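You operate a simulated robot arm through the tools that you are given. There is no shell and no other tool. Be economical: measure what you need, move in short steps, check, and stop when the job is done.

You run a simulated two-armed robot. Do the job below in one go: nothing can be reset, and whatever is moved stays where it is left.

Task
Dip the Dobbrel tile in blue glaze and the Gricato tile in green glaze.
Fine: each to its line, in its own glaze alone; stand both on the cart's board, shut those two lids, leave the third lid open and the third tile alone; the cart and its board stay put; leave no drips. Set down upright: what you pick out.

Only the result counts: the job must be done as asked and must still hold three seconds after the hand-in. Knocking over, shifting, dropping, spilling or breaking anything else fails it. Lids that push on must go on centred and level and be pressed home; caps that screw on are set level and turned clockwise until they are tight.

Robot
Two 7-joint arms with two-finger parallel grippers on one trunk, on a base that drives. Base frame: it is fixed to the floor where the robot stands at the start and does not move with it; the origin is under the middle of the robot, x ahead of it, y to its left, z up; the surface under the hand at the start is at about z = 851. Lengths are in mm, angles in degrees, forces in N, time in s.
The left shoulder is at the start at [50, 165, 1255], the right one opposite. With the tool pointing down near the work surface each hand reaches from about 100 to 680 mm from the robot's upright axis, wherever it stands, measured 20 degrees to its own side. Places, roughly: blue bucket [200, -600, 900]; blue lid [300, -700, 1200]; cream bucket [0, -900, 900]; green bucket [300, -400, 900]; green lid [500, -500, 1200]; green-handled board [-1250, 0, 750]; something [200, -800, 800]; top of the board with green handles [-1200, 0, 800]. Payload 3.91 kg a hand.
Tool frame (each hand has its own): the origin (TCP) lies between the finger pads and is the grasp point; the fingertips stand 30 mm ahead of it; z points along the fingers, y is the line along which they close. Largest opening 110 mm; finger width 20, thickness 10; the body of the gripper, 48 by 112 mm, starts 55 mm behind the TCP.
Orientation is that of the tool frame in the base frame, as a unit quaternion [x, y, z, w]. With the fingers straight down and closing along the base's y, the tool's x points along the base's -x, its y along +y and its z along -z.

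Tools
- The arms move only by the tool drive_tool. It takes "left_series", "right_series" or both (then of equal length, played together; a hand with none holds still); each is text: rows parted by semicolons, each of 7 numbers parted by spaces: the shift along the tool's x, y, z in cm, then the turn, a rotation vector about the tool's x, y, z in degrees, then the gripper command, from -1 (fully open) to 1 (shut), values between in proportion. In form: x y z ax ay az fingers; .... A call has 1 to 10 rows; each row shifts and turns the commanded pose from where the row before left it, along the tool's axes as they then stand. A row lasts 0.2 s, in which the tool goes at most 50 mm and 8.6 degrees; a call with a longer step from one row to the next is refused whole, and so is a gripper value outside its range. Where a pose cannot be reached the arm comes as near as it can. A force on the tool above 40 N (or 10 N above the force at the start of the call, whichever is more), or a blocked arm, ends the call early, and 0.2 s more pass. Each finger travels about 45 mm/s and halts on what it meets, pressing with about 36 N; the grip force reading is that of the motor and also rises with nothing between the fingers. The clock runs only during rows and for 0.2 s after the last one: add rows that do not move to give the fingers time. It gives the time, the measured TCP pose, the force on the tool (base axes), the opening and the grip force at its end, in the units of the frame above (readings bear some noise), with the torque about the TCP (base axes, N m) and any sound that the robot's microphone picked up.
- Cameras (640 x 400 px; columns grow to the right, rows downward): "scene" is now at [81.7, -67.6, 1416]; the picture's right is [-0.79, -0.61, 0.00], its down [-0.40, 0.51, -0.76] and it looks along [0.47, -0.60, -0.65] (base axes); focal length 230 px, centre (320, 200). "left" rides on the left gripper at [72, -17, -103] in its tool frame; the picture's right is [0.23, 0.97, 0.00], its down [-0.76, 0.18, -0.62] and it looks along [-0.61, 0.14, 0.78] (tool axes); focal length 222 px, centre (320, 200). "right" rides on the right gripper at [72, 17, -103] in its tool frame; the picture's right is [-0.23, 0.97, 0.00], its down [-0.76, -0.18, -0.62] and it looks along [-0.61, -0.14, 0.78] (tool axes); focal length 222 px, centre (320, 200). There is no depth. A picture from a camera that has moved, and an enlarged one, comes with that camera's place and axes in the base frame and with its lens.
- snapshot(camera): a new picture of that camera. The clock stands still meanwhile.
- slide_trunk(by): slides the trunk up (or, below 0, down) by that many mm; the arms and the scene camera ride with it, the base frame stays. It gives what a move gives, with no picture.
- steer(legs): drives the robot by 1 to 6 legs, each [ahead, left, turn to the left] in mm, mm and degrees, along the robot's own axes; the way and the turn of a leg run together, so that a leg with both is an arc; at most 1500 mm and 180 degrees a leg. The arms and the cameras ride along, it lands a little off, and it stops where it bumps. It gives what a move gives.
- turn_head(pan, tilt): turns the head with the scene camera to pan (to the left, within 80 degrees either way) and tilt (down, from -29 to 69), counted from straight ahead of the robot. It gives what a move gives.
- close_up(camera, box): a new picture of the part [left, top, right, bottom] of that camera's present view, enlarged. The clock stands still meanwhile.
- sign_off(): hands the job in; it is judged then, once.

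Go step by step. Nothing tells you exact positions but the pictures and the camera data: compare them with the known pose of the tool, close in by small moves and look again before you grip or let go. The budget is 120 turns and 100 pictures, counting those below and the enlarged ones. Unless the task says otherwise, let go and move clear before handing in, and close with one line.

The tools are called by a JSON object that holds its "op" and its "data". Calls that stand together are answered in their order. drive_tool: Moves the arms, as the interface text tells. Its arguments: {"type":"object","properties":{"left_series":{"type":"string"},"right_series":{"type":"string"}},"required":[]} The other tools are called the same way: slide_trunk (by) slides the trunk up or down; steer (legs) drives the base; turn_head (pan, tilt) turns the head that bears the scene camera; snapshot (camera) takes a picture; close_up (camera, box) takes an enlarged picture of a part of a camera's view; sign_off () hands the job in.

At the start:

```text
time_s: 0.0
left_position: [476.9, -60.0, 1001.0]
left_tcp_rot: [-0.001, 1.0, 0.0, 0.001]
left_contact_force: [0.2, -0.1, -0.1]
left_moment: [-0.02, 0.01, 0.02]
left_gripper_width: 110.0
left_gripper_force: 0.0
right_position: [350.5, -388.0, 999.2]
right_tcp_rot: [0.0, 1.0, 0.0, 0.0]
right_contact_force: [0.2, -0.5, -0.2]
right_moment: [-0.04, 0.01, 0.01]
right_gripper_width: 109.9
right_gripper_force: 0.1
trunk travel left (down, up): [-475.0, 28.0]
robot x, y, heading: [-1.2, -2.6, -0.2]
head pan, tilt: [-52.1, 40.6]
```

scene: 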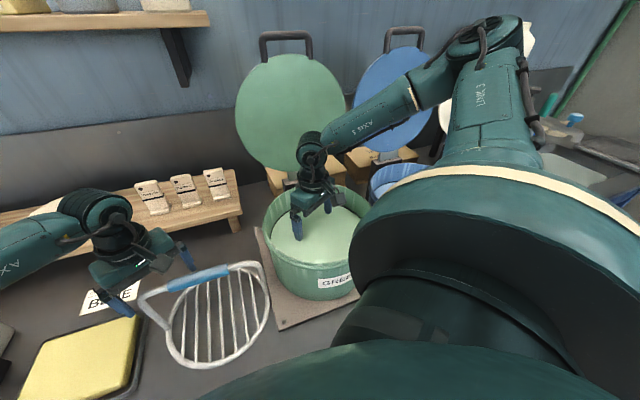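
right: 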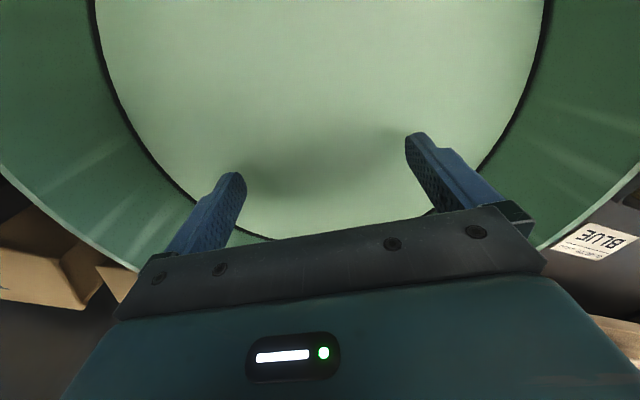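
left: 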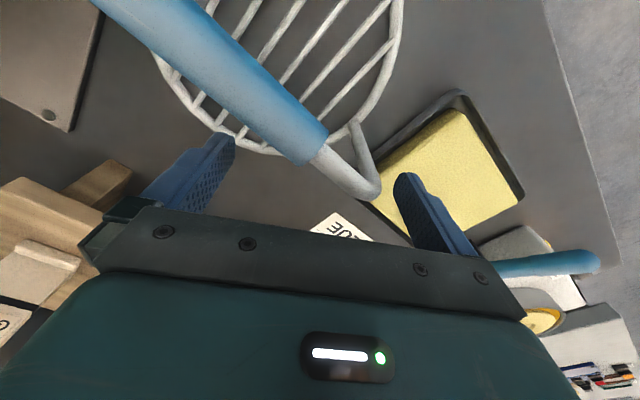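

I see three tiles on a wooden rack, green and blue buckets with lids hinged up behind, a rack-like basket with a blue handle, and a sponge. I'll look closer first.

{"op": "close_up", "data": {"camera": "scene", "box": [110, 150, 270, 250]}}

{"op": "turn_head", "data": {"pan": -75, "tilt": 30}}

{"op": "snapshot", "data": {"camera": "scene"}}

{"op": "turn_head", "data": {"pan": -20, "tilt": 45}}

{"op": "snapshot", "data": {"camera": "scene"}}

```text
4.00 times, centred on (190, 200) of scene
camera zoom: at [81.7, -67.6, 1416.0], right [-0.79, -0.61, 0.0], down [-0.4, 0.51, -0.76], along [0.47, -0.6, -0.65], focal length 922 px, centre (840, 200)
```

zoom: 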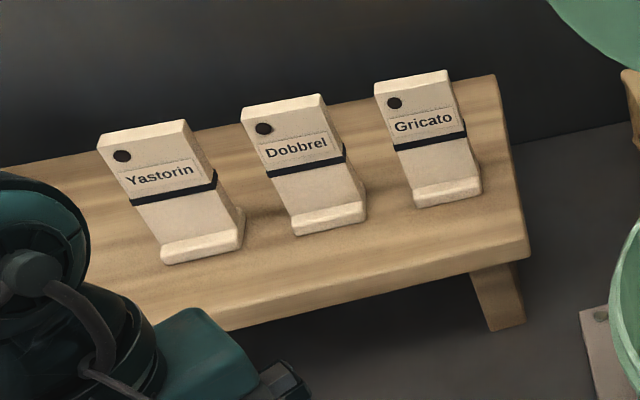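

```text
time_s: 0.9
left_position: [475.5, -60.1, 1000.0]
left_tcp_rot: [0.0, 1.0, 0.0, 0.0]
left_contact_force: [0.3, -0.1, -0.3]
left_moment: [-0.04, 0.0, -0.01]
left_gripper_width: 110.2
left_gripper_force: 0.1
right_position: [349.5, -386.2, 999.8]
right_tcp_rot: [0.0, 1.0, 0.001, -0.001]
right_contact_force: [0.3, -0.5, -0.3]
right_moment: [-0.01, 0.02, 0.01]
right_gripper_width: 110.1
right_gripper_force: 0.1
trunk travel left (down, up): [-475.0, 28.0]
robot x, y, heading: [-1.9, 2.2, 0.1]
head pan, tilt: [-75.0, 30.0]
```

```text
95 pictures are left
camera scene: at [53.2, -88.2, 1432.2], right [-0.97, -0.26, 0.0], down [-0.13, 0.48, -0.87], along [0.22, -0.84, -0.5], focal length 230 px, centre (320, 200)
```

scene: 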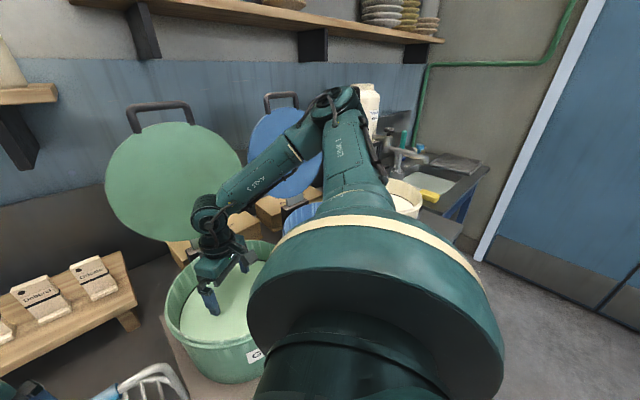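

```text
time_s: 2.1
left_position: [476.7, -59.4, 999.3]
left_tcp_rot: [0.001, 1.0, 0.0, 0.0]
left_contact_force: [-0.2, -1.2, -0.2]
left_moment: [0.03, 0.01, -0.02]
left_gripper_width: 110.2
left_gripper_force: 0.0
right_position: [350.1, -387.6, 1001.3]
right_tcp_rot: [0.0, 1.0, 0.0, 0.0]
right_contact_force: [-0.5, 0.4, -0.5]
right_moment: [0.02, -0.01, 0.02]
right_gripper_width: 109.8
right_gripper_force: 0.1
trunk travel left (down, up): [-475.0, 28.0]
robot x, y, heading: [3.4, -1.7, 0.1]
head pan, tilt: [-20.0, 45.0]
```

```text
94 pictures are left
camera scene: at [106.1, -28.8, 1409.7], right [-0.34, -0.94, 0.0], down [-0.66, 0.24, -0.71], along [0.66, -0.24, -0.71], focal length 230 px, centre (320, 200)
```

scene: 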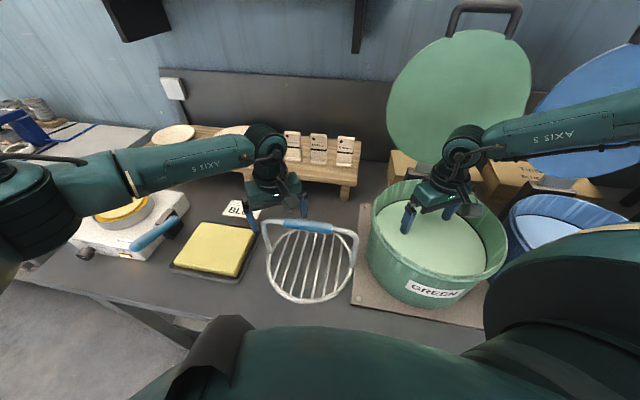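

Let me look at details: the lids, the labels, and the blue bucket.

{"op": "close_up", "data": {"camera": "scene", "box": [160, 120, 370, 250]}}

{"op": "close_up", "data": {"camera": "scene", "box": [360, 0, 640, 175]}}

{"op": "close_up", "data": {"camera": "scene", "box": [340, 150, 640, 337]}}

{"op": "close_up", "data": {"camera": "left", "box": [280, 190, 400, 265]}}

{"op": "turn_head", "data": {"pan": 60, "tilt": 35}}

{"op": "snapshot", "data": {"camera": "scene"}}

```text
3.05 times, centred on (265, 185) of scene
camera zoom: at [106.1, -28.8, 1409.7], right [-0.34, -0.94, 0.0], down [-0.66, 0.24, -0.71], along [0.66, -0.24, -0.71], focal length 702 px, centre (488, 246)
```

zoom: 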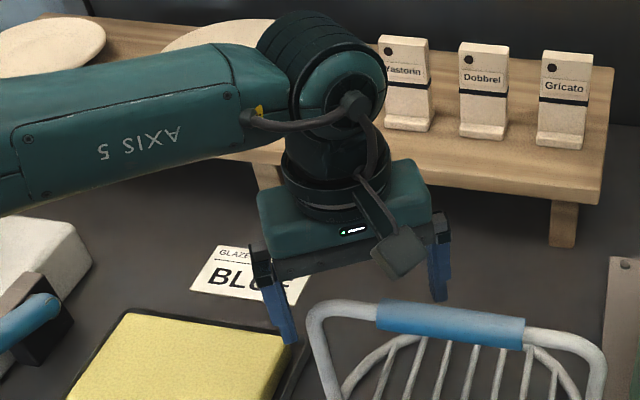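

```text
2.29 times, centred on (500, 88) of scene
camera zoom: at [106.1, -28.8, 1409.7], right [-0.34, -0.94, 0.0], down [-0.66, 0.24, -0.71], along [0.66, -0.24, -0.71], focal length 527 px, centre (-91, 457)
```

zoom: 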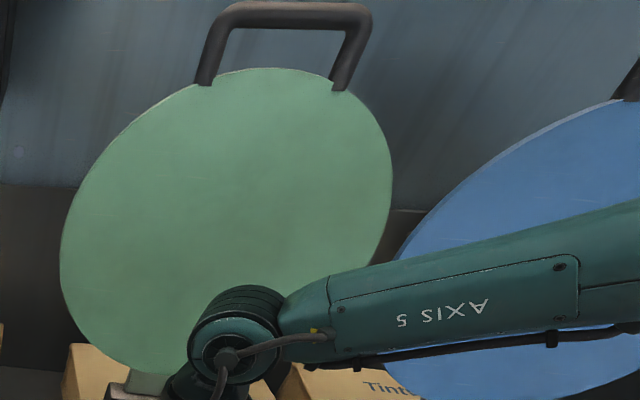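

```text
2.13 times, centred on (490, 244) of scene
camera zoom: at [106.1, -28.8, 1409.7], right [-0.34, -0.94, 0.0], down [-0.66, 0.24, -0.71], along [0.66, -0.24, -0.71], focal length 492 px, centre (-43, 107)
```

zoom: 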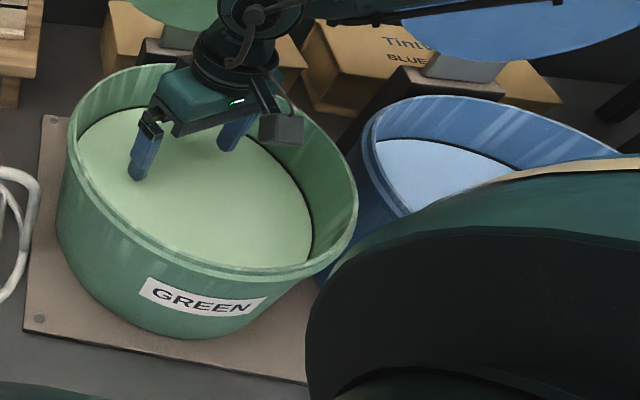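

```text
5.33 times, centred on (340, 228) of left
camera zoom: at [403.9, -77.5, 1102.6], right [-0.23, 0.97, 0.0], down [0.76, 0.18, 0.62], along [0.61, 0.14, -0.78], focal length 1185 px, centre (213, 53)
```

zoom: 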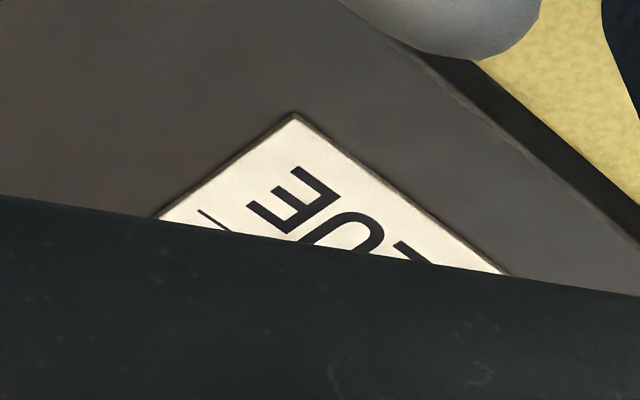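

```text
time_s: 3.6
left_position: [475.8, -59.5, 1000.5]
left_tcp_rot: [0.001, 1.0, 0.0, 0.0]
left_contact_force: [0.1, 0.2, 0.0]
left_moment: [-0.04, 0.02, -0.02]
left_gripper_width: 110.2
left_gripper_force: 0.1
right_position: [350.2, -386.8, 1000.6]
right_tcp_rot: [-0.001, 1.0, 0.0, 0.0]
right_contact_force: [0.3, 0.3, 0.2]
right_moment: [0.0, -0.01, 0.0]
right_gripper_width: 110.0
right_gripper_force: 0.1
trunk travel left (down, up): [-475.0, 28.0]
robot x, y, heading: [1.0, -1.4, 0.1]
head pan, tilt: [60.0, 35.0]
```

```text
89 pictures are left
camera scene: at [73.8, 75.3, 1424.4], right [0.87, -0.5, 0.0], down [-0.29, -0.5, -0.82], along [0.41, 0.71, -0.57], focal length 230 px, centre (320, 200)
```

scene: 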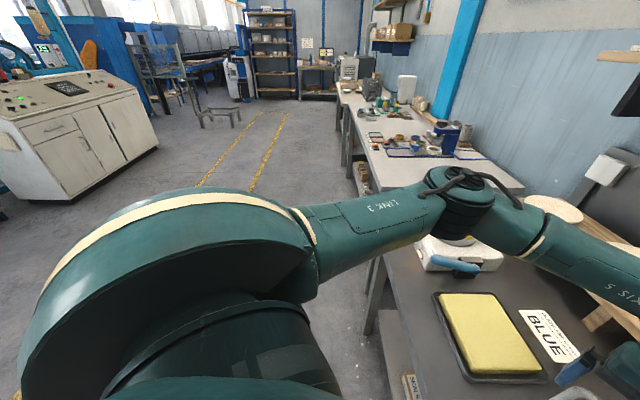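

Clearing the right hand back and up to see the lids' mounts, and zooming in on the card.

{"op": "close_up", "data": {"camera": "scene", "box": [500, 290, 600, 370]}}

{"op": "drive_tool", "data": {"right_series": "0 0 -5 0 0 0 -1;2 0 -4 0 0 0 -1;4 0 0 0 0 0 -1;4 0 0 0 0 0 -1;4 0 0 0 0 0 -1;4 0 0 0 0 0 -1"}}

{"op": "turn_head", "data": {"pan": -50, "tilt": 30}}

{"op": "snapshot", "data": {"camera": "scene"}}

{"op": "snapshot", "data": {"camera": "right"}}

```text
5.00 times, centred on (550, 330) of scene
camera zoom: at [73.8, 75.3, 1424.4], right [0.87, -0.5, 0.0], down [-0.29, -0.5, -0.82], along [0.41, 0.71, -0.57], focal length 1152 px, centre (-830, -450)
```

zoom: 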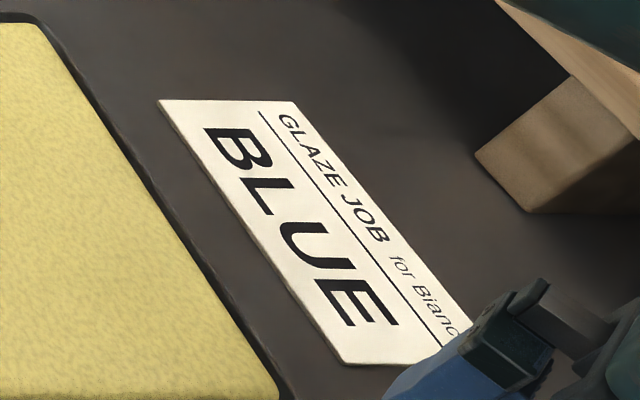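

```text
time_s: 5.0
left_position: [476.5, -59.9, 1001.4]
left_tcp_rot: [0.0, 1.0, 0.0, 0.0]
left_contact_force: [-0.8, 0.4, 0.4]
left_moment: [-0.02, -0.01, -0.03]
left_gripper_width: 109.9
left_gripper_force: 0.0
right_position: [186.0, -408.2, 1093.5]
right_tcp_rot: [-0.002, 1.0, 0.001, 0.0]
right_contact_force: [0.2, -0.3, -0.5]
right_moment: [0.01, 0.06, 0.0]
right_gripper_width: 109.9
right_gripper_force: 0.1
right hand out of reach, approached as far as the arm can: row 6
trunk travel left (down, up): [-475.0, 28.0]
robot x, y, heading: [1.3, 2.9, -0.1]
head pan, tilt: [60.0, 35.0]
```

```text
time_s: 6.9
left_position: [477.7, -59.7, 999.2]
left_tcp_rot: [0.0, 1.0, 0.001, 0.0]
left_contact_force: [0.1, 0.1, 0.1]
left_moment: [0.02, 0.0, 0.01]
left_gripper_width: 109.9
left_gripper_force: 0.1
right_position: [186.2, -407.9, 1093.2]
right_tcp_rot: [0.0, 1.0, 0.0, 0.0]
right_contact_force: [-0.2, -0.4, -0.2]
right_moment: [-0.01, 0.01, -0.01]
right_gripper_width: 110.0
right_gripper_force: 0.0
trunk travel left (down, up): [-475.0, 28.0]
robot x, y, heading: [0.7, 0.4, -0.2]
head pan, tilt: [-50.0, 30.0]
```

```text
87 pictures are left
camera scene: at [87.9, -70.1, 1432.2], right [-0.77, -0.64, 0.0], down [-0.32, 0.38, -0.87], along [0.56, -0.66, -0.5], focal length 230 px, centre (320, 200)
```

scene: 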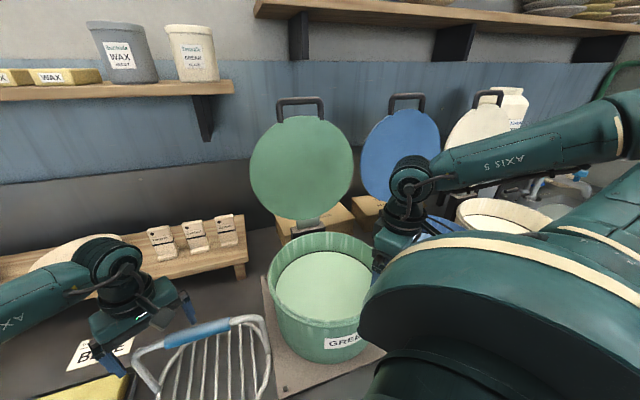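

```text
86 pictures are left
camera right: at [114.5, -390.7, 1196.4], right [0.23, 0.97, 0.0], down [0.76, -0.18, 0.62], along [0.61, -0.14, -0.78], focal length 222 px, centre (320, 200)
```

right: 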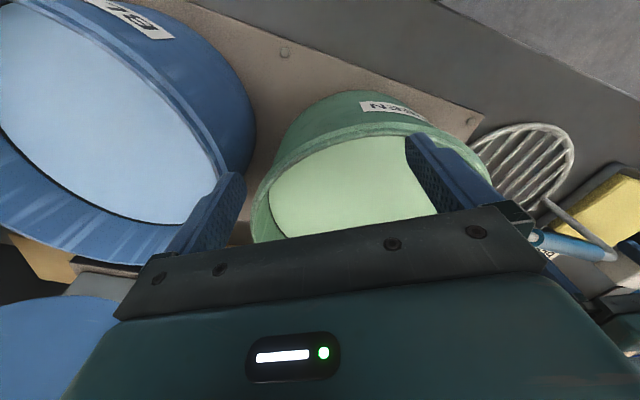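

The table runs along about 30° off my heading (direction ≈ (0.5, 0.87)). I'll raise and tuck the hands, then turn right 30° to face it squarely.

{"op": "drive_tool", "data": {"left_series": "0 0 -5 0 0 0 -1;0 0 -5 0 0 0 -1;3 0 -4 0 0 0 -1;5 0 0 0 0 0 -1;5 0 0 0 0 0 -1;3 0 0 0 0 0 -1", "right_series": "0 0 -5 0 0 0 -1;0 2 -2 0 0 0 -1;0 4 0 0 0 0 -1;0 4 0 0 0 0 -1;0 0 0 0 0 0 -1;0 0 0 0 0 0 -1"}}

{"op": "steer", "data": {"legs": [[-100, 0, 0], [0, 0, -30]]}}

{"op": "turn_head", "data": {"pan": -20, "tilt": 32}}

{"op": "snapshot", "data": {"camera": "scene"}}

```text
time_s: 8.3
left_position: [316.9, -60.0, 1139.8]
left_tcp_rot: [0.001, 1.0, -0.001, 0.0]
left_contact_force: [0.4, 0.4, 1.5]
left_moment: [0.01, 0.0, 0.02]
left_gripper_width: 109.8
left_gripper_force: 0.1
right_position: [215.8, -328.2, 1184.1]
right_tcp_rot: [0.0, 1.0, 0.001, 0.0]
right_contact_force: [-0.1, -0.4, -1.0]
right_moment: [-0.05, -0.02, -0.02]
right_gripper_width: 110.3
right_gripper_force: 0.1
right hand out of reach, approached as far as the arm can: row 3, 4
trunk travel left (down, up): [-475.0, 28.0]
robot x, y, heading: [-2.8, 5.8, -0.0]
head pan, tilt: [-50.0, 30.0]
```

```text
time_s: 10.9
left_position: [144.6, -211.9, 1139.1]
left_tcp_rot: [0.26, 0.966, 0.0, 0.0]
left_contact_force: [1.3, 0.3, 0.1]
left_moment: [0.01, 0.0, 0.0]
left_gripper_width: 110.3
left_gripper_force: 0.1
right_position: [-78.9, -393.0, 1183.8]
right_tcp_rot: [0.259, 0.966, 0.001, -0.001]
right_contact_force: [0.3, -0.9, 0.1]
right_moment: [-0.01, 0.02, 0.0]
right_gripper_width: 110.3
right_gripper_force: 0.0
trunk travel left (down, up): [-475.0, 28.0]
robot x, y, heading: [-100.0, -1.4, -30.2]
head pan, tilt: [-50.0, 30.0]
```

```text
time_s: 11.9
left_position: [143.2, -210.7, 1139.1]
left_tcp_rot: [0.26, 0.966, 0.001, -0.001]
left_contact_force: [0.9, -0.2, 0.7]
left_moment: [-0.03, 0.01, 0.01]
left_gripper_width: 109.9
left_gripper_force: 0.1
right_position: [-78.6, -392.6, 1183.9]
right_tcp_rot: [0.259, 0.966, 0.002, -0.001]
right_contact_force: [0.1, 0.8, 0.7]
right_moment: [0.0, 0.0, 0.01]
right_gripper_width: 109.9
right_gripper_force: 0.1
trunk travel left (down, up): [-475.0, 28.0]
robot x, y, heading: [-99.6, 0.3, -29.8]
head pan, tilt: [-20.0, 32.0]
```

```text
85 pictures are left
camera scene: at [-17.5, -84.4, 1429.1], right [-0.77, -0.64, 0.0], down [-0.34, 0.41, -0.85], along [0.54, -0.65, -0.53], focal length 230 px, centre (320, 200)
```

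scene: 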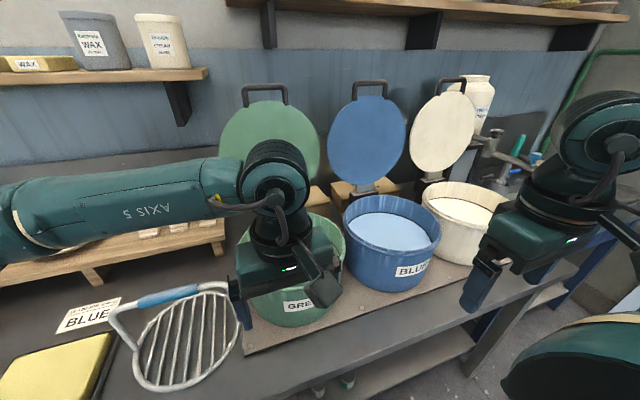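

{"op": "close_up", "data": {"camera": "scene", "box": [310, 70, 510, 195]}}

{"op": "close_up", "data": {"camera": "scene", "box": [240, 180, 520, 355]}}

```text
3.20 times, centred on (410, 132) of scene
camera zoom: at [-17.5, -84.4, 1429.1], right [-0.77, -0.64, 0.0], down [-0.34, 0.41, -0.85], along [0.54, -0.65, -0.53], focal length 737 px, centre (32, 416)
```

zoom: 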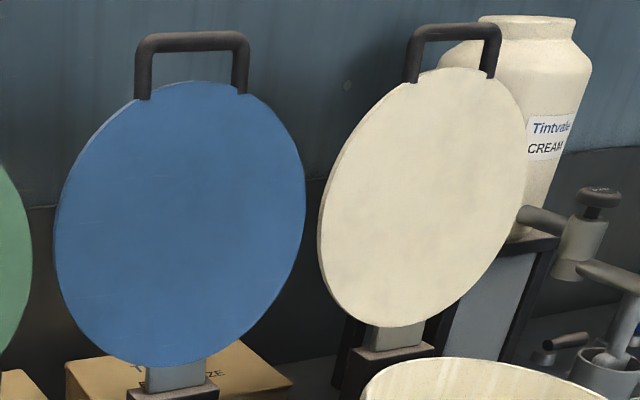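

```text
2.29 times, centred on (380, 268) of scene
camera zoom: at [-17.5, -84.4, 1429.1], right [-0.77, -0.64, 0.0], down [-0.34, 0.41, -0.85], along [0.54, -0.65, -0.53], focal length 527 px, centre (183, 46)
```

zoom: 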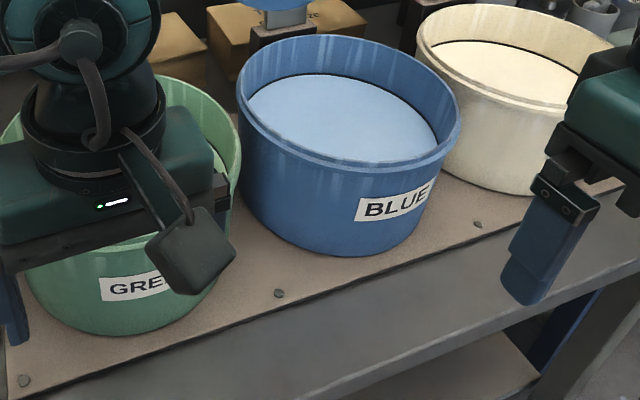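

Lids are hinged on posts behind each bucket with loop handles; the table edge is ~225 mm from the origin along the normal. I'll move the left hand aside, drive closer and shift left toward the tiles.

{"op": "drive_tool", "data": {"left_series": "0 5 0 0 0 0 -1;0 5 0 0 0 0 -1;0 5 0 0 0 0 -1;0 5 0 0 0 0 -1"}}

{"op": "steer", "data": {"legs": [[0, 150, 0], [100, 0, 0]]}}

{"op": "turn_head", "data": {"pan": -5, "tilt": 35}}

{"op": "snapshot", "data": {"camera": "scene"}}

{"op": "snapshot", "data": {"camera": "left"}}

{"op": "snapshot", "data": {"camera": "right"}}

```text
time_s: 12.9
left_position: [245.5, -35.8, 1138.2]
left_tcp_rot: [0.26, 0.966, 0.0, 0.001]
left_contact_force: [0.4, 0.7, -0.3]
left_moment: [-0.02, 0.02, -0.02]
left_gripper_width: 109.9
left_gripper_force: 0.1
right_position: [-79.1, -391.3, 1183.2]
right_tcp_rot: [0.261, 0.965, 0.0, 0.0]
right_contact_force: [1.4, -0.5, 1.0]
right_moment: [-0.01, 0.0, -0.01]
right_gripper_width: 109.9
right_gripper_force: 0.0
trunk travel left (down, up): [-475.0, 28.0]
robot x, y, heading: [-98.1, 3.2, -30.2]
head pan, tilt: [-20.0, 32.0]
```

```text
time_s: 15.6
left_position: [405.9, 42.6, 1138.6]
left_tcp_rot: [0.259, 0.966, 0.0, 0.0]
left_contact_force: [1.6, 0.3, 0.0]
left_moment: [0.03, 0.04, 0.0]
left_gripper_width: 110.3
left_gripper_force: 0.0
right_position: [83.2, -312.9, 1184.0]
right_tcp_rot: [0.26, 0.966, 0.001, -0.001]
right_contact_force: [0.1, 0.9, 0.1]
right_moment: [-0.03, 0.0, 0.02]
right_gripper_width: 110.1
right_gripper_force: 0.1
trunk travel left (down, up): [-475.0, 28.0]
robot x, y, heading: [62.7, 82.2, -30.2]
head pan, tilt: [-20.0, 32.0]
```

```text
time_s: 16.4
left_position: [407.0, 41.9, 1139.1]
left_tcp_rot: [0.26, 0.966, -0.001, 0.0]
left_contact_force: [0.1, 0.1, 0.5]
left_moment: [0.0, 0.01, 0.0]
left_gripper_width: 110.0
left_gripper_force: 0.1
right_position: [81.8, -312.4, 1184.5]
right_tcp_rot: [0.259, 0.966, 0.002, 0.0]
right_contact_force: [0.4, -0.1, -0.1]
right_moment: [0.01, 0.0, -0.02]
right_gripper_width: 110.0
right_gripper_force: 0.1
trunk travel left (down, up): [-475.0, 28.0]
robot x, y, heading: [59.9, 82.5, -30.3]
head pan, tilt: [-5.0, 35.0]
```

```text
82 pictures are left
camera scene: at [158.4, 14.1, 1424.5], right [-0.58, -0.82, 0.0], down [-0.47, 0.33, -0.82], along [0.67, -0.47, -0.57], focal length 230 px, centre (320, 200)
```

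scene: 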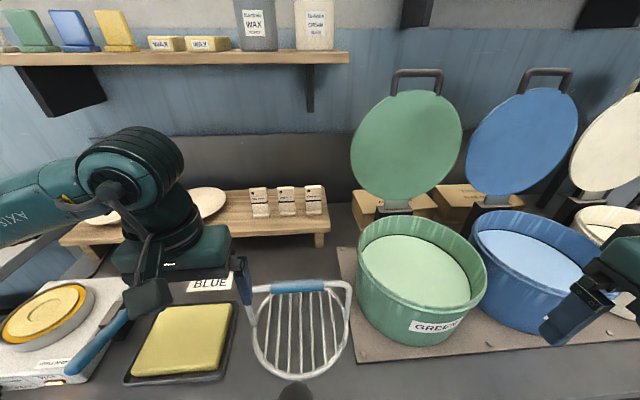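

```text
81 pictures are left
camera left: at [333.9, 63.2, 1241.8], right [0.29, 0.96, 0.0], down [0.75, -0.23, 0.62], along [0.6, -0.18, -0.78], focal length 222 px, centre (320, 200)
```

left: 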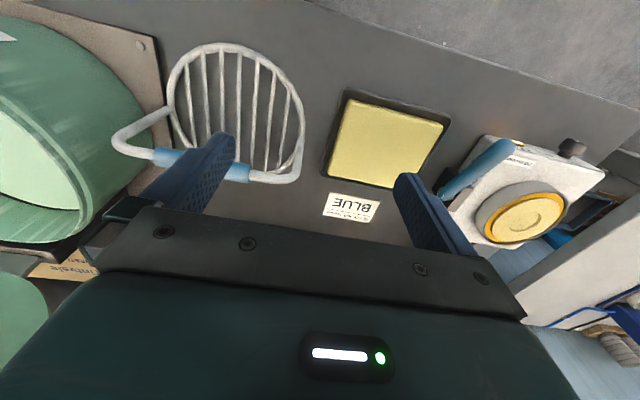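

```text
80 pictures are left
camera right: at [27.6, -261.2, 1287.0], right [0.69, 0.73, 0.0], down [0.57, -0.54, 0.62], along [0.45, -0.43, -0.78], focal length 222 px, centre (320, 200)
```

right: 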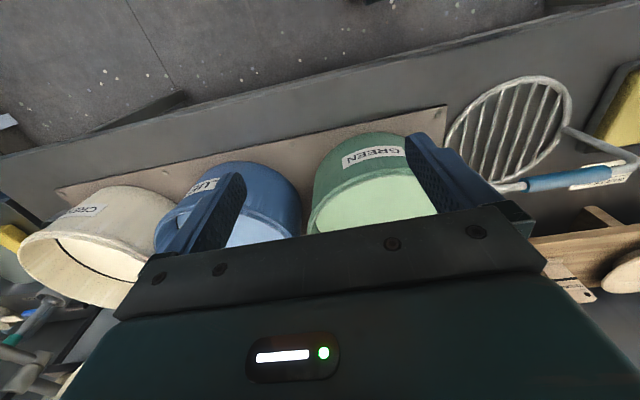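

Clear view now. Close-up of the tiles to measure them.

{"op": "close_up", "data": {"camera": "scene", "box": [230, 175, 340, 244]}}

{"op": "close_up", "data": {"camera": "scene", "box": [340, 180, 500, 280]}}

```text
5.80 times, centred on (285, 210) of scene
camera zoom: at [158.4, 14.1, 1424.5], right [-0.58, -0.82, 0.0], down [-0.47, 0.33, -0.82], along [0.67, -0.47, -0.57], focal length 1336 px, centre (523, 145)
```

zoom: 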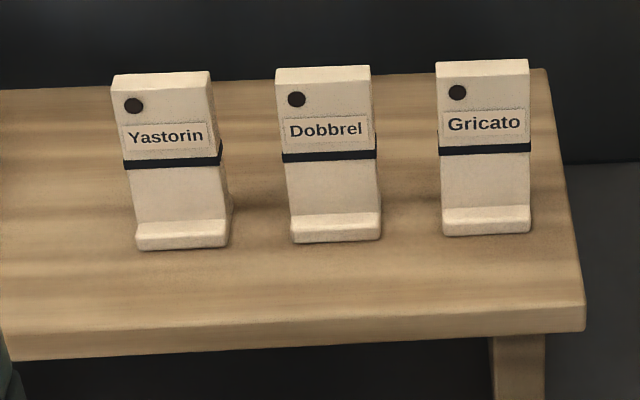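

```text
4.00 times, centred on (420, 230) of scene
camera zoom: at [158.4, 14.1, 1424.5], right [-0.58, -0.82, 0.0], down [-0.47, 0.33, -0.82], along [0.67, -0.47, -0.57], focal length 922 px, centre (-80, 80)
```

zoom: 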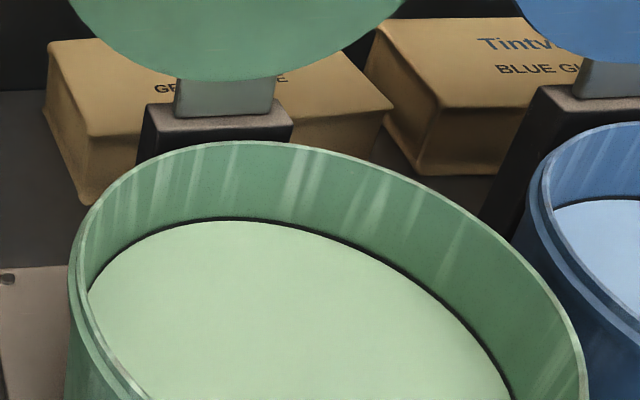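

Tiles: feet at z≈958, centres Dobbrel ≈(705,−244), Gricato ≈(662,−315), tops ≈1055, line ≈1009. I must be nearer; let me check the room between base and table.

{"op": "turn_head", "data": {"pan": 0, "tilt": 69}}

{"op": "snapshot", "data": {"camera": "scene"}}

```text
time_s: 17.4
left_position: [405.4, 42.0, 1139.0]
left_tcp_rot: [0.26, 0.966, 0.0, 0.0]
left_contact_force: [0.3, 0.4, 0.2]
left_moment: [-0.02, -0.01, 0.0]
left_gripper_width: 109.9
left_gripper_force: 0.0
right_position: [82.6, -313.4, 1183.8]
right_tcp_rot: [0.26, 0.966, 0.001, -0.001]
right_contact_force: [-0.4, 0.1, -0.4]
right_moment: [-0.02, 0.02, -0.02]
right_gripper_width: 109.9
right_gripper_force: 0.0
trunk travel left (down, up): [-475.0, 28.0]
robot x, y, heading: [60.2, 79.3, -30.3]
head pan, tilt: [0.0, 68.8]
```

```text
77 pictures are left
camera scene: at [134.9, 36.7, 1380.8], right [-0.5, -0.86, 0.0], down [-0.81, 0.47, -0.36], along [0.31, -0.18, -0.93], focal length 230 px, centre (320, 200)
```

scene: 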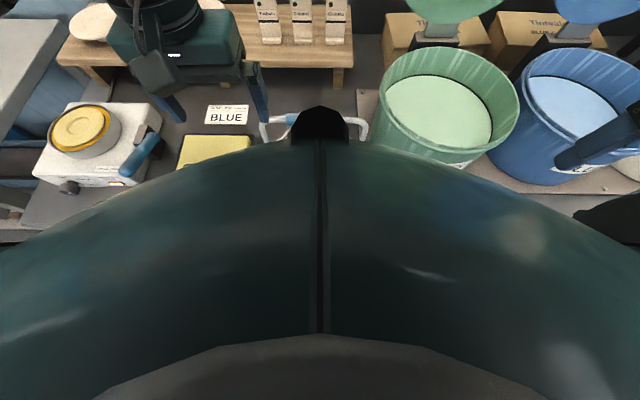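

I'll shift left ~170 mm and test the right arm's reach to above the Dobbrel tile, staying high.

{"op": "steer", "data": {"legs": [[20, 170, 0]]}}

{"op": "turn_head", "data": {"pan": -5, "tilt": 38}}

{"op": "snapshot", "data": {"camera": "scene"}}

```text
time_s: 19.5
left_position: [509.9, 181.5, 1139.3]
left_tcp_rot: [0.259, 0.966, 0.0, 0.001]
left_contact_force: [-0.6, 0.3, 1.0]
left_moment: [-0.01, -0.02, 0.0]
left_gripper_width: 110.1
left_gripper_force: 0.0
right_position: [186.7, -174.0, 1184.3]
right_tcp_rot: [0.259, 0.966, 0.001, -0.001]
right_contact_force: [0.9, 0.6, -0.1]
right_moment: [-0.02, 0.05, -0.02]
right_gripper_width: 110.3
right_gripper_force: 0.1
trunk travel left (down, up): [-475.0, 28.0]
robot x, y, heading: [163.3, 219.4, -30.0]
head pan, tilt: [0.0, 68.8]
```

```text
time_s: 20.5
left_position: [508.9, 180.9, 1138.4]
left_tcp_rot: [0.26, 0.966, 0.0, 0.0]
left_contact_force: [-0.1, -1.3, 0.5]
left_moment: [0.0, 0.04, 0.0]
left_gripper_width: 109.9
left_gripper_force: 0.0
right_position: [187.1, -173.6, 1183.9]
right_tcp_rot: [0.259, 0.966, 0.0, -0.002]
right_contact_force: [0.7, -0.1, -0.6]
right_moment: [0.01, 0.01, -0.01]
right_gripper_width: 109.9
right_gripper_force: 0.1
trunk travel left (down, up): [-475.0, 28.0]
robot x, y, heading: [165.0, 222.3, -29.9]
head pan, tilt: [-5.0, 38.0]
```

```text
76 pictures are left
camera scene: at [260.8, 154.3, 1419.8], right [-0.57, -0.82, 0.0], down [-0.5, 0.35, -0.79], along [0.64, -0.45, -0.62], focal length 230 px, centre (320, 200)
```

scene: 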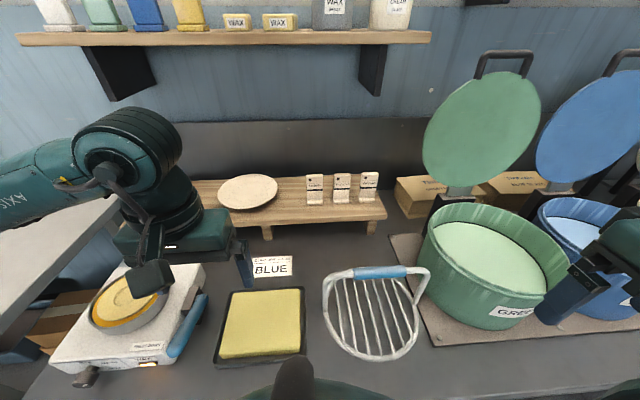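

{"op": "close_up", "data": {"camera": "scene", "box": [290, 160, 400, 229]}}

{"op": "close_up", "data": {"camera": "scene", "box": [400, 180, 640, 330]}}

```text
5.80 times, centred on (345, 194) of scene
camera zoom: at [260.8, 154.3, 1419.8], right [-0.57, -0.82, 0.0], down [-0.5, 0.35, -0.79], along [0.64, -0.45, -0.62], focal length 1336 px, centre (175, 232)
```

zoom: 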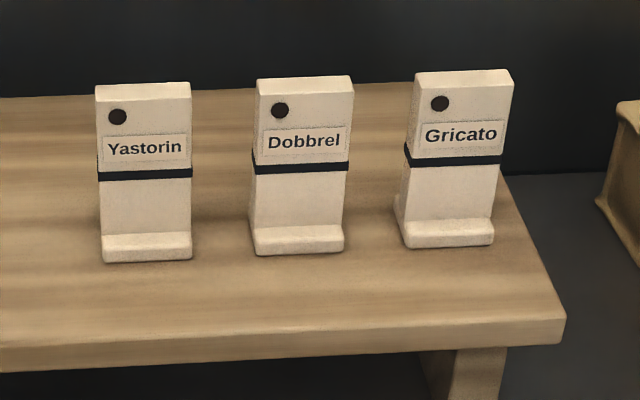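

```text
2.67 times, centred on (520, 255) of scene
camera zoom: at [260.8, 154.3, 1419.8], right [-0.57, -0.82, 0.0], down [-0.5, 0.35, -0.79], along [0.64, -0.45, -0.62], focal length 614 px, centre (-213, 53)
```

zoom: 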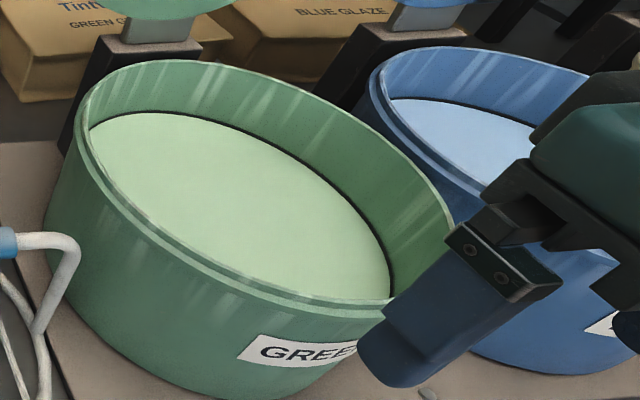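

Moving the right hand over toward the Dobbrel tile, staying well above tile tops.

{"op": "drive_tool", "data": {"right_series": "0 4.5 0 0 0 0 -1;0 4.5 0 0 0 0 -1;-2 4 0 0 0 0 -1;-3 3.5 0 0 0 0 -1;-4 3 0 0 0 0 -1;-4.8 0.4 0 0 0 0 -1;-4.8 0 0 0 0 0 -1;-4.8 0 0 0 0 0 -1;-4.8 0 0 0 0 0 -1;-4.8 0 0 0 0 0 -1"}}

{"op": "drive_tool", "data": {"right_series": "-4 0 0 0 0 0 -1;-4 0 1 0 0 0 -1;-3 0 2 0 0 0 -1;0 0 0 0 0 0 -1"}}

{"op": "snapshot", "data": {"camera": "right"}}

{"op": "snapshot", "data": {"camera": "scene"}}

```text
time_s: 22.7
left_position: [511.2, 181.5, 1139.6]
left_tcp_rot: [0.26, 0.966, 0.001, 0.0]
left_contact_force: [1.0, -0.3, -0.6]
left_moment: [0.03, 0.05, 0.01]
left_gripper_width: 109.8
left_gripper_force: 0.1
right_position: [523.7, -197.2, 1192.1]
right_tcp_rot: [0.26, 0.966, 0.0, -0.001]
right_contact_force: [-0.6, 0.0, 0.9]
right_moment: [0.04, 0.0, -0.01]
right_gripper_width: 110.2
right_gripper_force: 0.0
right hand out of reach, approached as far as the arm can: row 1, 2, 9, 10
trunk travel left (down, up): [-475.0, 28.0]
robot x, y, heading: [160.5, 219.1, -30.0]
head pan, tilt: [-5.0, 38.0]
```

```text
time_s: 23.7
left_position: [508.8, 181.2, 1139.7]
left_tcp_rot: [0.26, 0.966, 0.0, 0.0]
left_contact_force: [-0.3, 0.3, 0.5]
left_moment: [0.01, -0.03, 0.0]
left_gripper_width: 109.9
left_gripper_force: 0.1
right_position: [532.2, -258.5, 1157.1]
right_tcp_rot: [0.26, 0.966, 0.002, 0.0]
right_contact_force: [-0.7, 0.5, -0.4]
right_moment: [-0.02, 0.0, 0.01]
right_gripper_width: 110.0
right_gripper_force: 0.0
right hand out of reach, approached as far as the arm can: row 1, 2, 3
trunk travel left (down, up): [-475.0, 28.0]
robot x, y, heading: [169.6, 216.8, -30.2]
head pan, tilt: [-5.0, 38.0]
```

```text
73 pictures are left
camera right: at [477.4, -207.0, 1261.2], right [0.69, 0.73, 0.0], down [0.57, -0.54, 0.62], along [0.45, -0.43, -0.78], focal length 222 px, centre (320, 200)
```

right: 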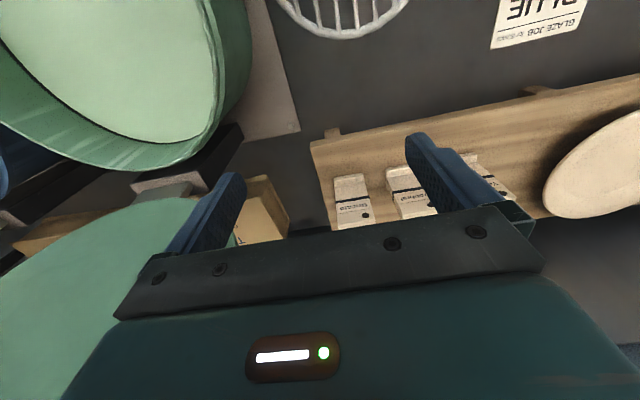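

```text
72 pictures are left
camera scene: at [260.7, 154.5, 1419.9], right [-0.57, -0.82, 0.0], down [-0.5, 0.35, -0.79], along [0.64, -0.45, -0.62], focal length 230 px, centre (320, 200)
```

scene: 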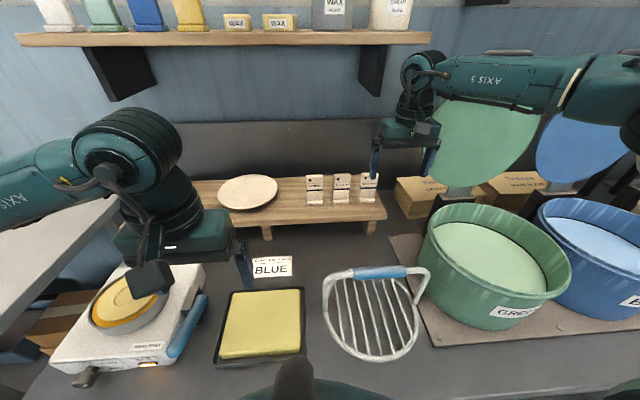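

The right hand fell short of the target; testing how it responds nearer and lower.

{"op": "drive_tool", "data": {"right_series": "0 4 0 0 0 0 -1;0 4 0 0 0 0 -1;0 2 0 0 0 0 -1;0 0 0 0 0 0 -1"}}

{"op": "drive_tool", "data": {"right_series": "-3 0 2 0 0 0 -1;-3 0 0 0 0 0 -1;-3 0 0 0 0 0 -1;-3 0 0 0 0 0 -1"}}

```text
time_s: 24.7
left_position: [509.1, 182.4, 1139.6]
left_tcp_rot: [0.26, 0.966, 0.0, 0.001]
left_contact_force: [0.4, 0.2, 0.7]
left_moment: [0.02, -0.01, 0.03]
left_gripper_width: 109.9
left_gripper_force: 0.0
right_position: [521.4, -184.9, 1158.3]
right_tcp_rot: [0.26, 0.966, 0.001, 0.0]
right_contact_force: [0.1, 0.0, -0.2]
right_moment: [0.0, 0.0, 0.0]
right_gripper_width: 110.1
right_gripper_force: 0.2
right hand out of reach, approached as far as the arm can: row 1, 2, 3
trunk travel left (down, up): [-475.0, 28.0]
robot x, y, heading: [161.4, 221.9, -30.2]
head pan, tilt: [-5.0, 38.0]
```

```text
time_s: 25.7
left_position: [509.5, 181.5, 1137.9]
left_tcp_rot: [0.26, 0.966, 0.0, 0.0]
left_contact_force: [0.4, 0.2, -0.6]
left_moment: [0.0, 0.01, 0.01]
left_gripper_width: 110.1
left_gripper_force: 0.0
right_position: [533.3, -254.4, 1146.2]
right_tcp_rot: [0.259, 0.966, 0.001, 0.001]
right_contact_force: [1.0, 0.4, 0.8]
right_moment: [-0.01, -0.01, 0.0]
right_gripper_width: 109.8
right_gripper_force: 0.1
right hand out of reach, approached as far as the arm can: row 1, 2, 3, 4
trunk travel left (down, up): [-475.0, 28.0]
robot x, y, heading: [165.8, 220.3, -30.2]
head pan, tilt: [-5.0, 38.0]
```

At this height the reach is short; lowering the trunk and raising the hands relative to it should give more reach.

{"op": "drive_tool", "data": {"right_series": "5 0 0 0 0 0 -1;5 0 -2 0 0 0 -1;0 0 -3 0 0 0 -1;0 0 0 0 0 0 -1", "left_series": "5 0 0 0 0 0 -1;5 0 -2 0 0 0 -1;0 0 -3 0 0 0 -1;0 0 0 0 0 0 -1"}}

{"op": "slide_trunk", "data": {"by": -100}}

{"op": "drive_tool", "data": {"right_series": "0 0 -4 0 0 0 -1;0 0 -4 0 0 0 -1;0 0 0 0 0 0 -1", "left_series": "0 0 -4 0 0 0 -1;0 0 -4 0 0 0 -1;0 0 0 0 0 0 -1"}}

{"op": "slide_trunk", "data": {"by": -80}}

{"op": "drive_tool", "data": {"right_series": "0 5 0 0 0 0 -1;0 5 0 0 0 0 -1;-4 0 0 0 0 0 -1;-4 0 0 0 0 0 -1;-4 0 0 0 0 0 -1;-4 0 0 0 0 0 -1;0 0 0 0 0 0 -1"}}

```text
refused: row 2 steps farther than a row can; nothing moved
```

```text
time_s: 27.0
left_position: [509.8, 181.9, 1038.9]
left_tcp_rot: [0.26, 0.966, 0.0, 0.001]
left_contact_force: [0.2, 0.1, -0.7]
left_moment: [-0.02, -0.01, 0.0]
left_gripper_width: 109.6
left_gripper_force: 0.0
right_position: [532.2, -254.9, 1046.0]
right_tcp_rot: [0.261, 0.965, 0.001, 0.001]
right_contact_force: [-0.1, 0.4, 0.1]
right_moment: [-0.01, 0.0, 0.01]
right_gripper_width: 110.3
right_gripper_force: 0.0
trunk travel left (down, up): [-375.0, 128.0]
robot x, y, heading: [161.7, 221.7, -29.8]
head pan, tilt: [-5.0, 38.0]
```

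```text
time_s: 27.8
left_position: [509.3, 181.7, 1118.2]
left_tcp_rot: [0.26, 0.966, 0.0, 0.0]
left_contact_force: [-0.4, -0.6, 1.0]
left_moment: [0.01, 0.02, 0.04]
left_gripper_width: 110.0
left_gripper_force: 0.1
right_position: [527.5, -255.0, 1124.4]
right_tcp_rot: [0.26, 0.966, 0.002, 0.001]
right_contact_force: [-0.1, 0.2, -0.4]
right_moment: [-0.02, 0.01, -0.02]
right_gripper_width: 110.1
right_gripper_force: 0.1
right hand out of reach, approached as far as the arm can: row 2
trunk travel left (down, up): [-375.0, 128.0]
robot x, y, heading: [163.0, 218.6, -30.0]
head pan, tilt: [-5.0, 38.0]
```

```text
time_s: 29.0
left_position: [507.9, 182.6, 1039.0]
left_tcp_rot: [0.26, 0.966, 0.0, 0.0]
left_contact_force: [0.0, 1.3, -0.3]
left_moment: [0.0, 0.0, 0.04]
left_gripper_width: 109.9
left_gripper_force: 0.0
right_position: [527.3, -255.1, 1044.5]
right_tcp_rot: [0.26, 0.966, 0.002, 0.003]
right_contact_force: [-0.4, -0.3, 0.5]
right_moment: [0.01, -0.01, 0.01]
right_gripper_width: 110.0
right_gripper_force: 0.1
trunk travel left (down, up): [-295.0, 208.0]
robot x, y, heading: [162.8, 218.7, -30.0]
head pan, tilt: [-5.0, 38.0]
```

```text
time_s: 30.6
left_position: [508.7, 182.0, 1038.0]
left_tcp_rot: [0.26, 0.966, 0.0, 0.0]
left_contact_force: [-0.2, -0.2, -0.9]
left_moment: [-0.02, -0.03, 0.02]
left_gripper_width: 110.0
left_gripper_force: 0.1
right_position: [531.4, -269.9, 1019.5]
right_tcp_rot: [0.26, 0.966, 0.002, 0.002]
right_contact_force: [-0.2, 0.5, 0.3]
right_moment: [0.0, 0.0, 0.0]
right_gripper_width: 110.2
right_gripper_force: 0.0
right hand out of reach, approached as far as the arm can: row 1, 2, 3, 4, 5, 6
trunk travel left (down, up): [-295.0, 208.0]
robot x, y, heading: [166.7, 218.6, -30.2]
head pan, tilt: [-5.0, 38.0]
```

I had the direction wrong: reach improves the lower the hand is relative to the shoulder, so the trunk should be fully up. I'll bring the hand back, raise the trunk, and drive closer a little.

{"op": "slide_trunk", "data": {"by": 208}}

{"op": "drive_tool", "data": {"right_series": "4.5 0 0 0 0 0 -1;4.5 0 0 0 0 0 -1;4.5 0 2 0 0 0 -1;0 0 4 0 0 0 -1;0 0 2 0 0 0 -1", "left_series": "4.5 0 0 0 0 0 -1;4.5 0 0 0 0 0 -1;0 0 2 0 0 0 -1;0 0 4 0 0 0 -1;0 0 0 0 0 0 -1"}}

{"op": "steer", "data": {"legs": [[60, 60, 0]]}}

```text
time_s: 32.8
left_position: [508.4, 182.3, 1246.7]
left_tcp_rot: [0.259, 0.966, 0.0, 0.0]
left_contact_force: [-0.9, 0.0, 0.2]
left_moment: [0.0, 0.02, -0.01]
left_gripper_width: 109.9
left_gripper_force: 0.0
right_position: [531.3, -269.5, 1225.9]
right_tcp_rot: [0.259, 0.966, 0.001, 0.002]
right_contact_force: [0.3, 0.0, 0.4]
right_moment: [-0.01, 0.0, 0.01]
right_gripper_width: 110.0
right_gripper_force: 0.0
trunk travel left (down, up): [-503.0, 0.0]
robot x, y, heading: [166.9, 221.8, -30.0]
head pan, tilt: [-5.0, 38.0]
```

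```text
time_s: 34.0
left_position: [433.5, 221.3, 1189.6]
left_tcp_rot: [0.26, 0.966, 0.001, -0.001]
left_contact_force: [0.5, 0.6, -0.6]
left_moment: [0.01, -0.01, 0.02]
left_gripper_width: 109.9
left_gripper_force: 0.1
left hand out of reach, approached as far as the arm can: row 4
right_position: [414.3, -203.2, 1147.2]
right_tcp_rot: [0.26, 0.966, 0.002, 0.003]
right_contact_force: [-0.4, -0.4, -0.2]
right_moment: [0.02, -0.01, 0.0]
right_gripper_width: 110.1
right_gripper_force: 0.0
trunk travel left (down, up): [-503.0, 0.0]
robot x, y, heading: [164.6, 218.3, -29.9]
head pan, tilt: [-5.0, 38.0]
```

```text
time_s: 34.8
left_position: [440.2, 223.4, 1189.6]
left_tcp_rot: [0.262, 0.965, 0.0, -0.002]
left_contact_force: [0.0, 0.3, -0.3]
left_moment: [-0.01, 0.03, 0.02]
left_gripper_width: 110.1
left_gripper_force: 0.0
right_position: [418.9, -200.6, 1146.0]
right_tcp_rot: [0.262, 0.965, 0.001, 0.003]
right_contact_force: [-1.1, 0.0, -0.2]
right_moment: [-0.03, -0.01, 0.02]
right_gripper_width: 109.8
right_gripper_force: 0.0
trunk travel left (down, up): [-503.0, 0.0]
robot x, y, heading: [168.5, 224.5, -30.3]
head pan, tilt: [-5.0, 38.0]
stopped in leg 1: the robot was blocked; the commanded pose is now the measured one
```

The base is against the table, so I'll back off a hair and tilt the right tool 30° forward to gain reach, then approach the Dobbrel tile high.

{"op": "steer", "data": {"legs": [[-10, 0, 0]]}}

{"op": "drive_tool", "data": {"right_series": "0 0 0 0 -7.5 0 -0.36;0 0 0 0 -7.5 0 -0.36;0 0 0 0 -7.5 0 -0.36;0 0 0 0 -7.5 0 -0.36;0 0 0 0 0 0 -0.36"}}

{"op": "drive_tool", "data": {"right_series": "-3.2 1.77 2.35 0 0 0 -0.36;-3.2 1.77 2.35 0 0 0 -0.36;-3.2 1.77 2.35 0 0 0 -0.36;-3.2 1.77 2.35 0 0 0 -0.36;-3.2 1.77 2.35 0 0 0 -0.36;-3.2 1.77 2.35 0 0 0 -0.36;0 0 0 0 0 0 -0.36"}}

{"op": "snapshot", "data": {"camera": "right"}}

{"op": "snapshot", "data": {"camera": "scene"}}

```text
time_s: 35.6
left_position: [430.3, 227.5, 1188.5]
left_tcp_rot: [0.262, 0.965, 0.001, -0.001]
left_contact_force: [-0.4, -0.6, 0.0]
left_moment: [0.0, -0.02, -0.02]
left_gripper_width: 110.0
left_gripper_force: 0.0
right_position: [410.3, -195.3, 1146.3]
right_tcp_rot: [0.263, 0.965, 0.001, 0.002]
right_contact_force: [-0.1, 0.5, -0.4]
right_moment: [0.02, -0.01, 0.03]
right_gripper_width: 110.3
right_gripper_force: 0.1
trunk travel left (down, up): [-503.0, 0.0]
robot x, y, heading: [164.8, 232.3, -30.4]
head pan, tilt: [-5.0, 38.0]
```

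```text
time_s: 36.8
left_position: [431.9, 228.4, 1189.7]
left_tcp_rot: [0.262, 0.965, 0.002, -0.001]
left_contact_force: [0.6, 0.5, -0.6]
left_moment: [-0.02, 0.01, 0.01]
left_gripper_width: 110.0
left_gripper_force: 0.0
right_position: [409.4, -195.4, 1146.0]
right_tcp_rot: [0.253, 0.931, -0.066, 0.253]
right_contact_force: [-0.1, -1.0, -0.2]
right_moment: [-0.01, -0.02, -0.01]
right_gripper_width: 74.9
right_gripper_force: 0.1
trunk travel left (down, up): [-503.0, 0.0]
robot x, y, heading: [158.8, 229.5, -30.2]
head pan, tilt: [-5.0, 38.0]
```

```text
time_s: 38.4
left_position: [431.0, 228.2, 1189.8]
left_tcp_rot: [0.262, 0.965, 0.001, -0.001]
left_contact_force: [0.3, 0.0, -0.5]
left_moment: [-0.02, 0.0, 0.0]
left_gripper_width: 109.9
left_gripper_force: 0.0
right_position: [591.4, -238.2, 1140.3]
right_tcp_rot: [0.254, 0.931, -0.067, 0.253]
right_contact_force: [0.7, -0.4, 0.4]
right_moment: [0.01, 0.0, -0.02]
right_gripper_width: 75.0
right_gripper_force: 0.0
right hand out of reach, approached as far as the arm can: row 5, 6
trunk travel left (down, up): [-503.0, 0.0]
robot x, y, heading: [159.3, 227.0, -30.3]
head pan, tilt: [-5.0, 38.0]
```

```text
71 pictures are left
camera right: at [501.3, -165.7, 1193.4], right [0.66, 0.74, 0.12], down [0.2, -0.33, 0.92], along [0.72, -0.59, -0.37], focal length 222 px, centre (320, 200)
```

right: 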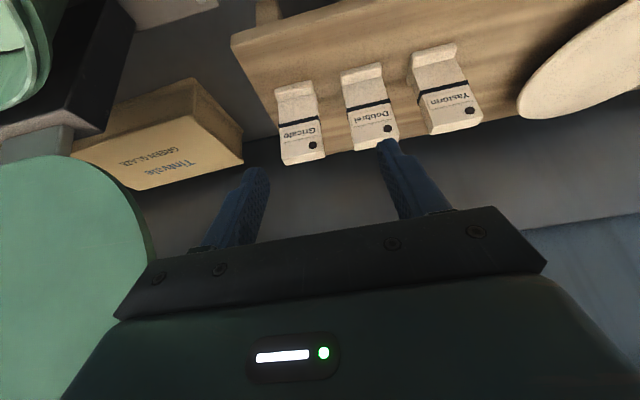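

```text
70 pictures are left
camera scene: at [257.3, 163.1, 1447.9], right [-0.58, -0.81, 0.0], down [-0.5, 0.36, -0.79], along [0.64, -0.46, -0.62], focal length 230 px, centre (320, 200)
```

scene: 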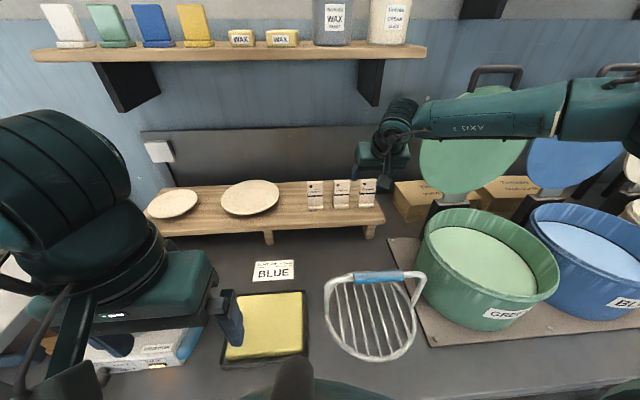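

Trying lower height first, then ahead, to see where the reach limit lies.

{"op": "drive_tool", "data": {"right_series": "2 0 3.46 0 0 0 -0.36;2 0 3.46 0 0 0 -0.36;0 2.5 0 0 0 0 -0.36;0 2.5 0 0 0 0 -0.36;0 0 0 0 0 0 -0.36"}}

{"op": "drive_tool", "data": {"right_series": "-2 0 1.15 0 0 0 -0.36;-2 0 1.15 0 0 0 -0.36;0 0 0 0 0 0 -0.36"}}

```text
time_s: 39.6
left_position: [431.3, 227.5, 1189.2]
left_tcp_rot: [0.262, 0.965, 0.002, -0.002]
left_contact_force: [-0.4, -0.5, 0.3]
left_moment: [0.02, -0.02, 0.0]
left_gripper_width: 110.1
left_gripper_force: 0.0
right_position: [564.1, -210.1, 1087.9]
right_tcp_rot: [0.254, 0.931, -0.066, 0.254]
right_contact_force: [0.3, 0.5, 0.0]
right_moment: [-0.02, 0.01, -0.05]
right_gripper_width: 74.7
right_gripper_force: 0.1
right hand out of reach, approached as far as the arm can: row 1, 2, 3, 4
trunk travel left (down, up): [-503.0, 0.0]
robot x, y, heading: [161.0, 232.0, -30.5]
head pan, tilt: [-5.0, 38.0]
```

```text
time_s: 40.4
left_position: [432.5, 227.1, 1190.4]
left_tcp_rot: [0.262, 0.965, 0.001, -0.002]
left_contact_force: [0.9, 0.1, 0.8]
left_moment: [-0.03, -0.01, 0.01]
left_gripper_width: 110.1
left_gripper_force: 0.0
right_position: [579.0, -240.0, 1101.0]
right_tcp_rot: [0.254, 0.931, -0.067, 0.253]
right_contact_force: [0.3, -0.2, 0.6]
right_moment: [0.02, -0.03, -0.01]
right_gripper_width: 74.8
right_gripper_force: 0.1
right hand out of reach, approached as far as the arm can: row 1, 2
trunk travel left (down, up): [-503.0, 0.0]
robot x, y, heading: [162.6, 228.8, -30.4]
head pan, tilt: [-5.0, 38.0]
```

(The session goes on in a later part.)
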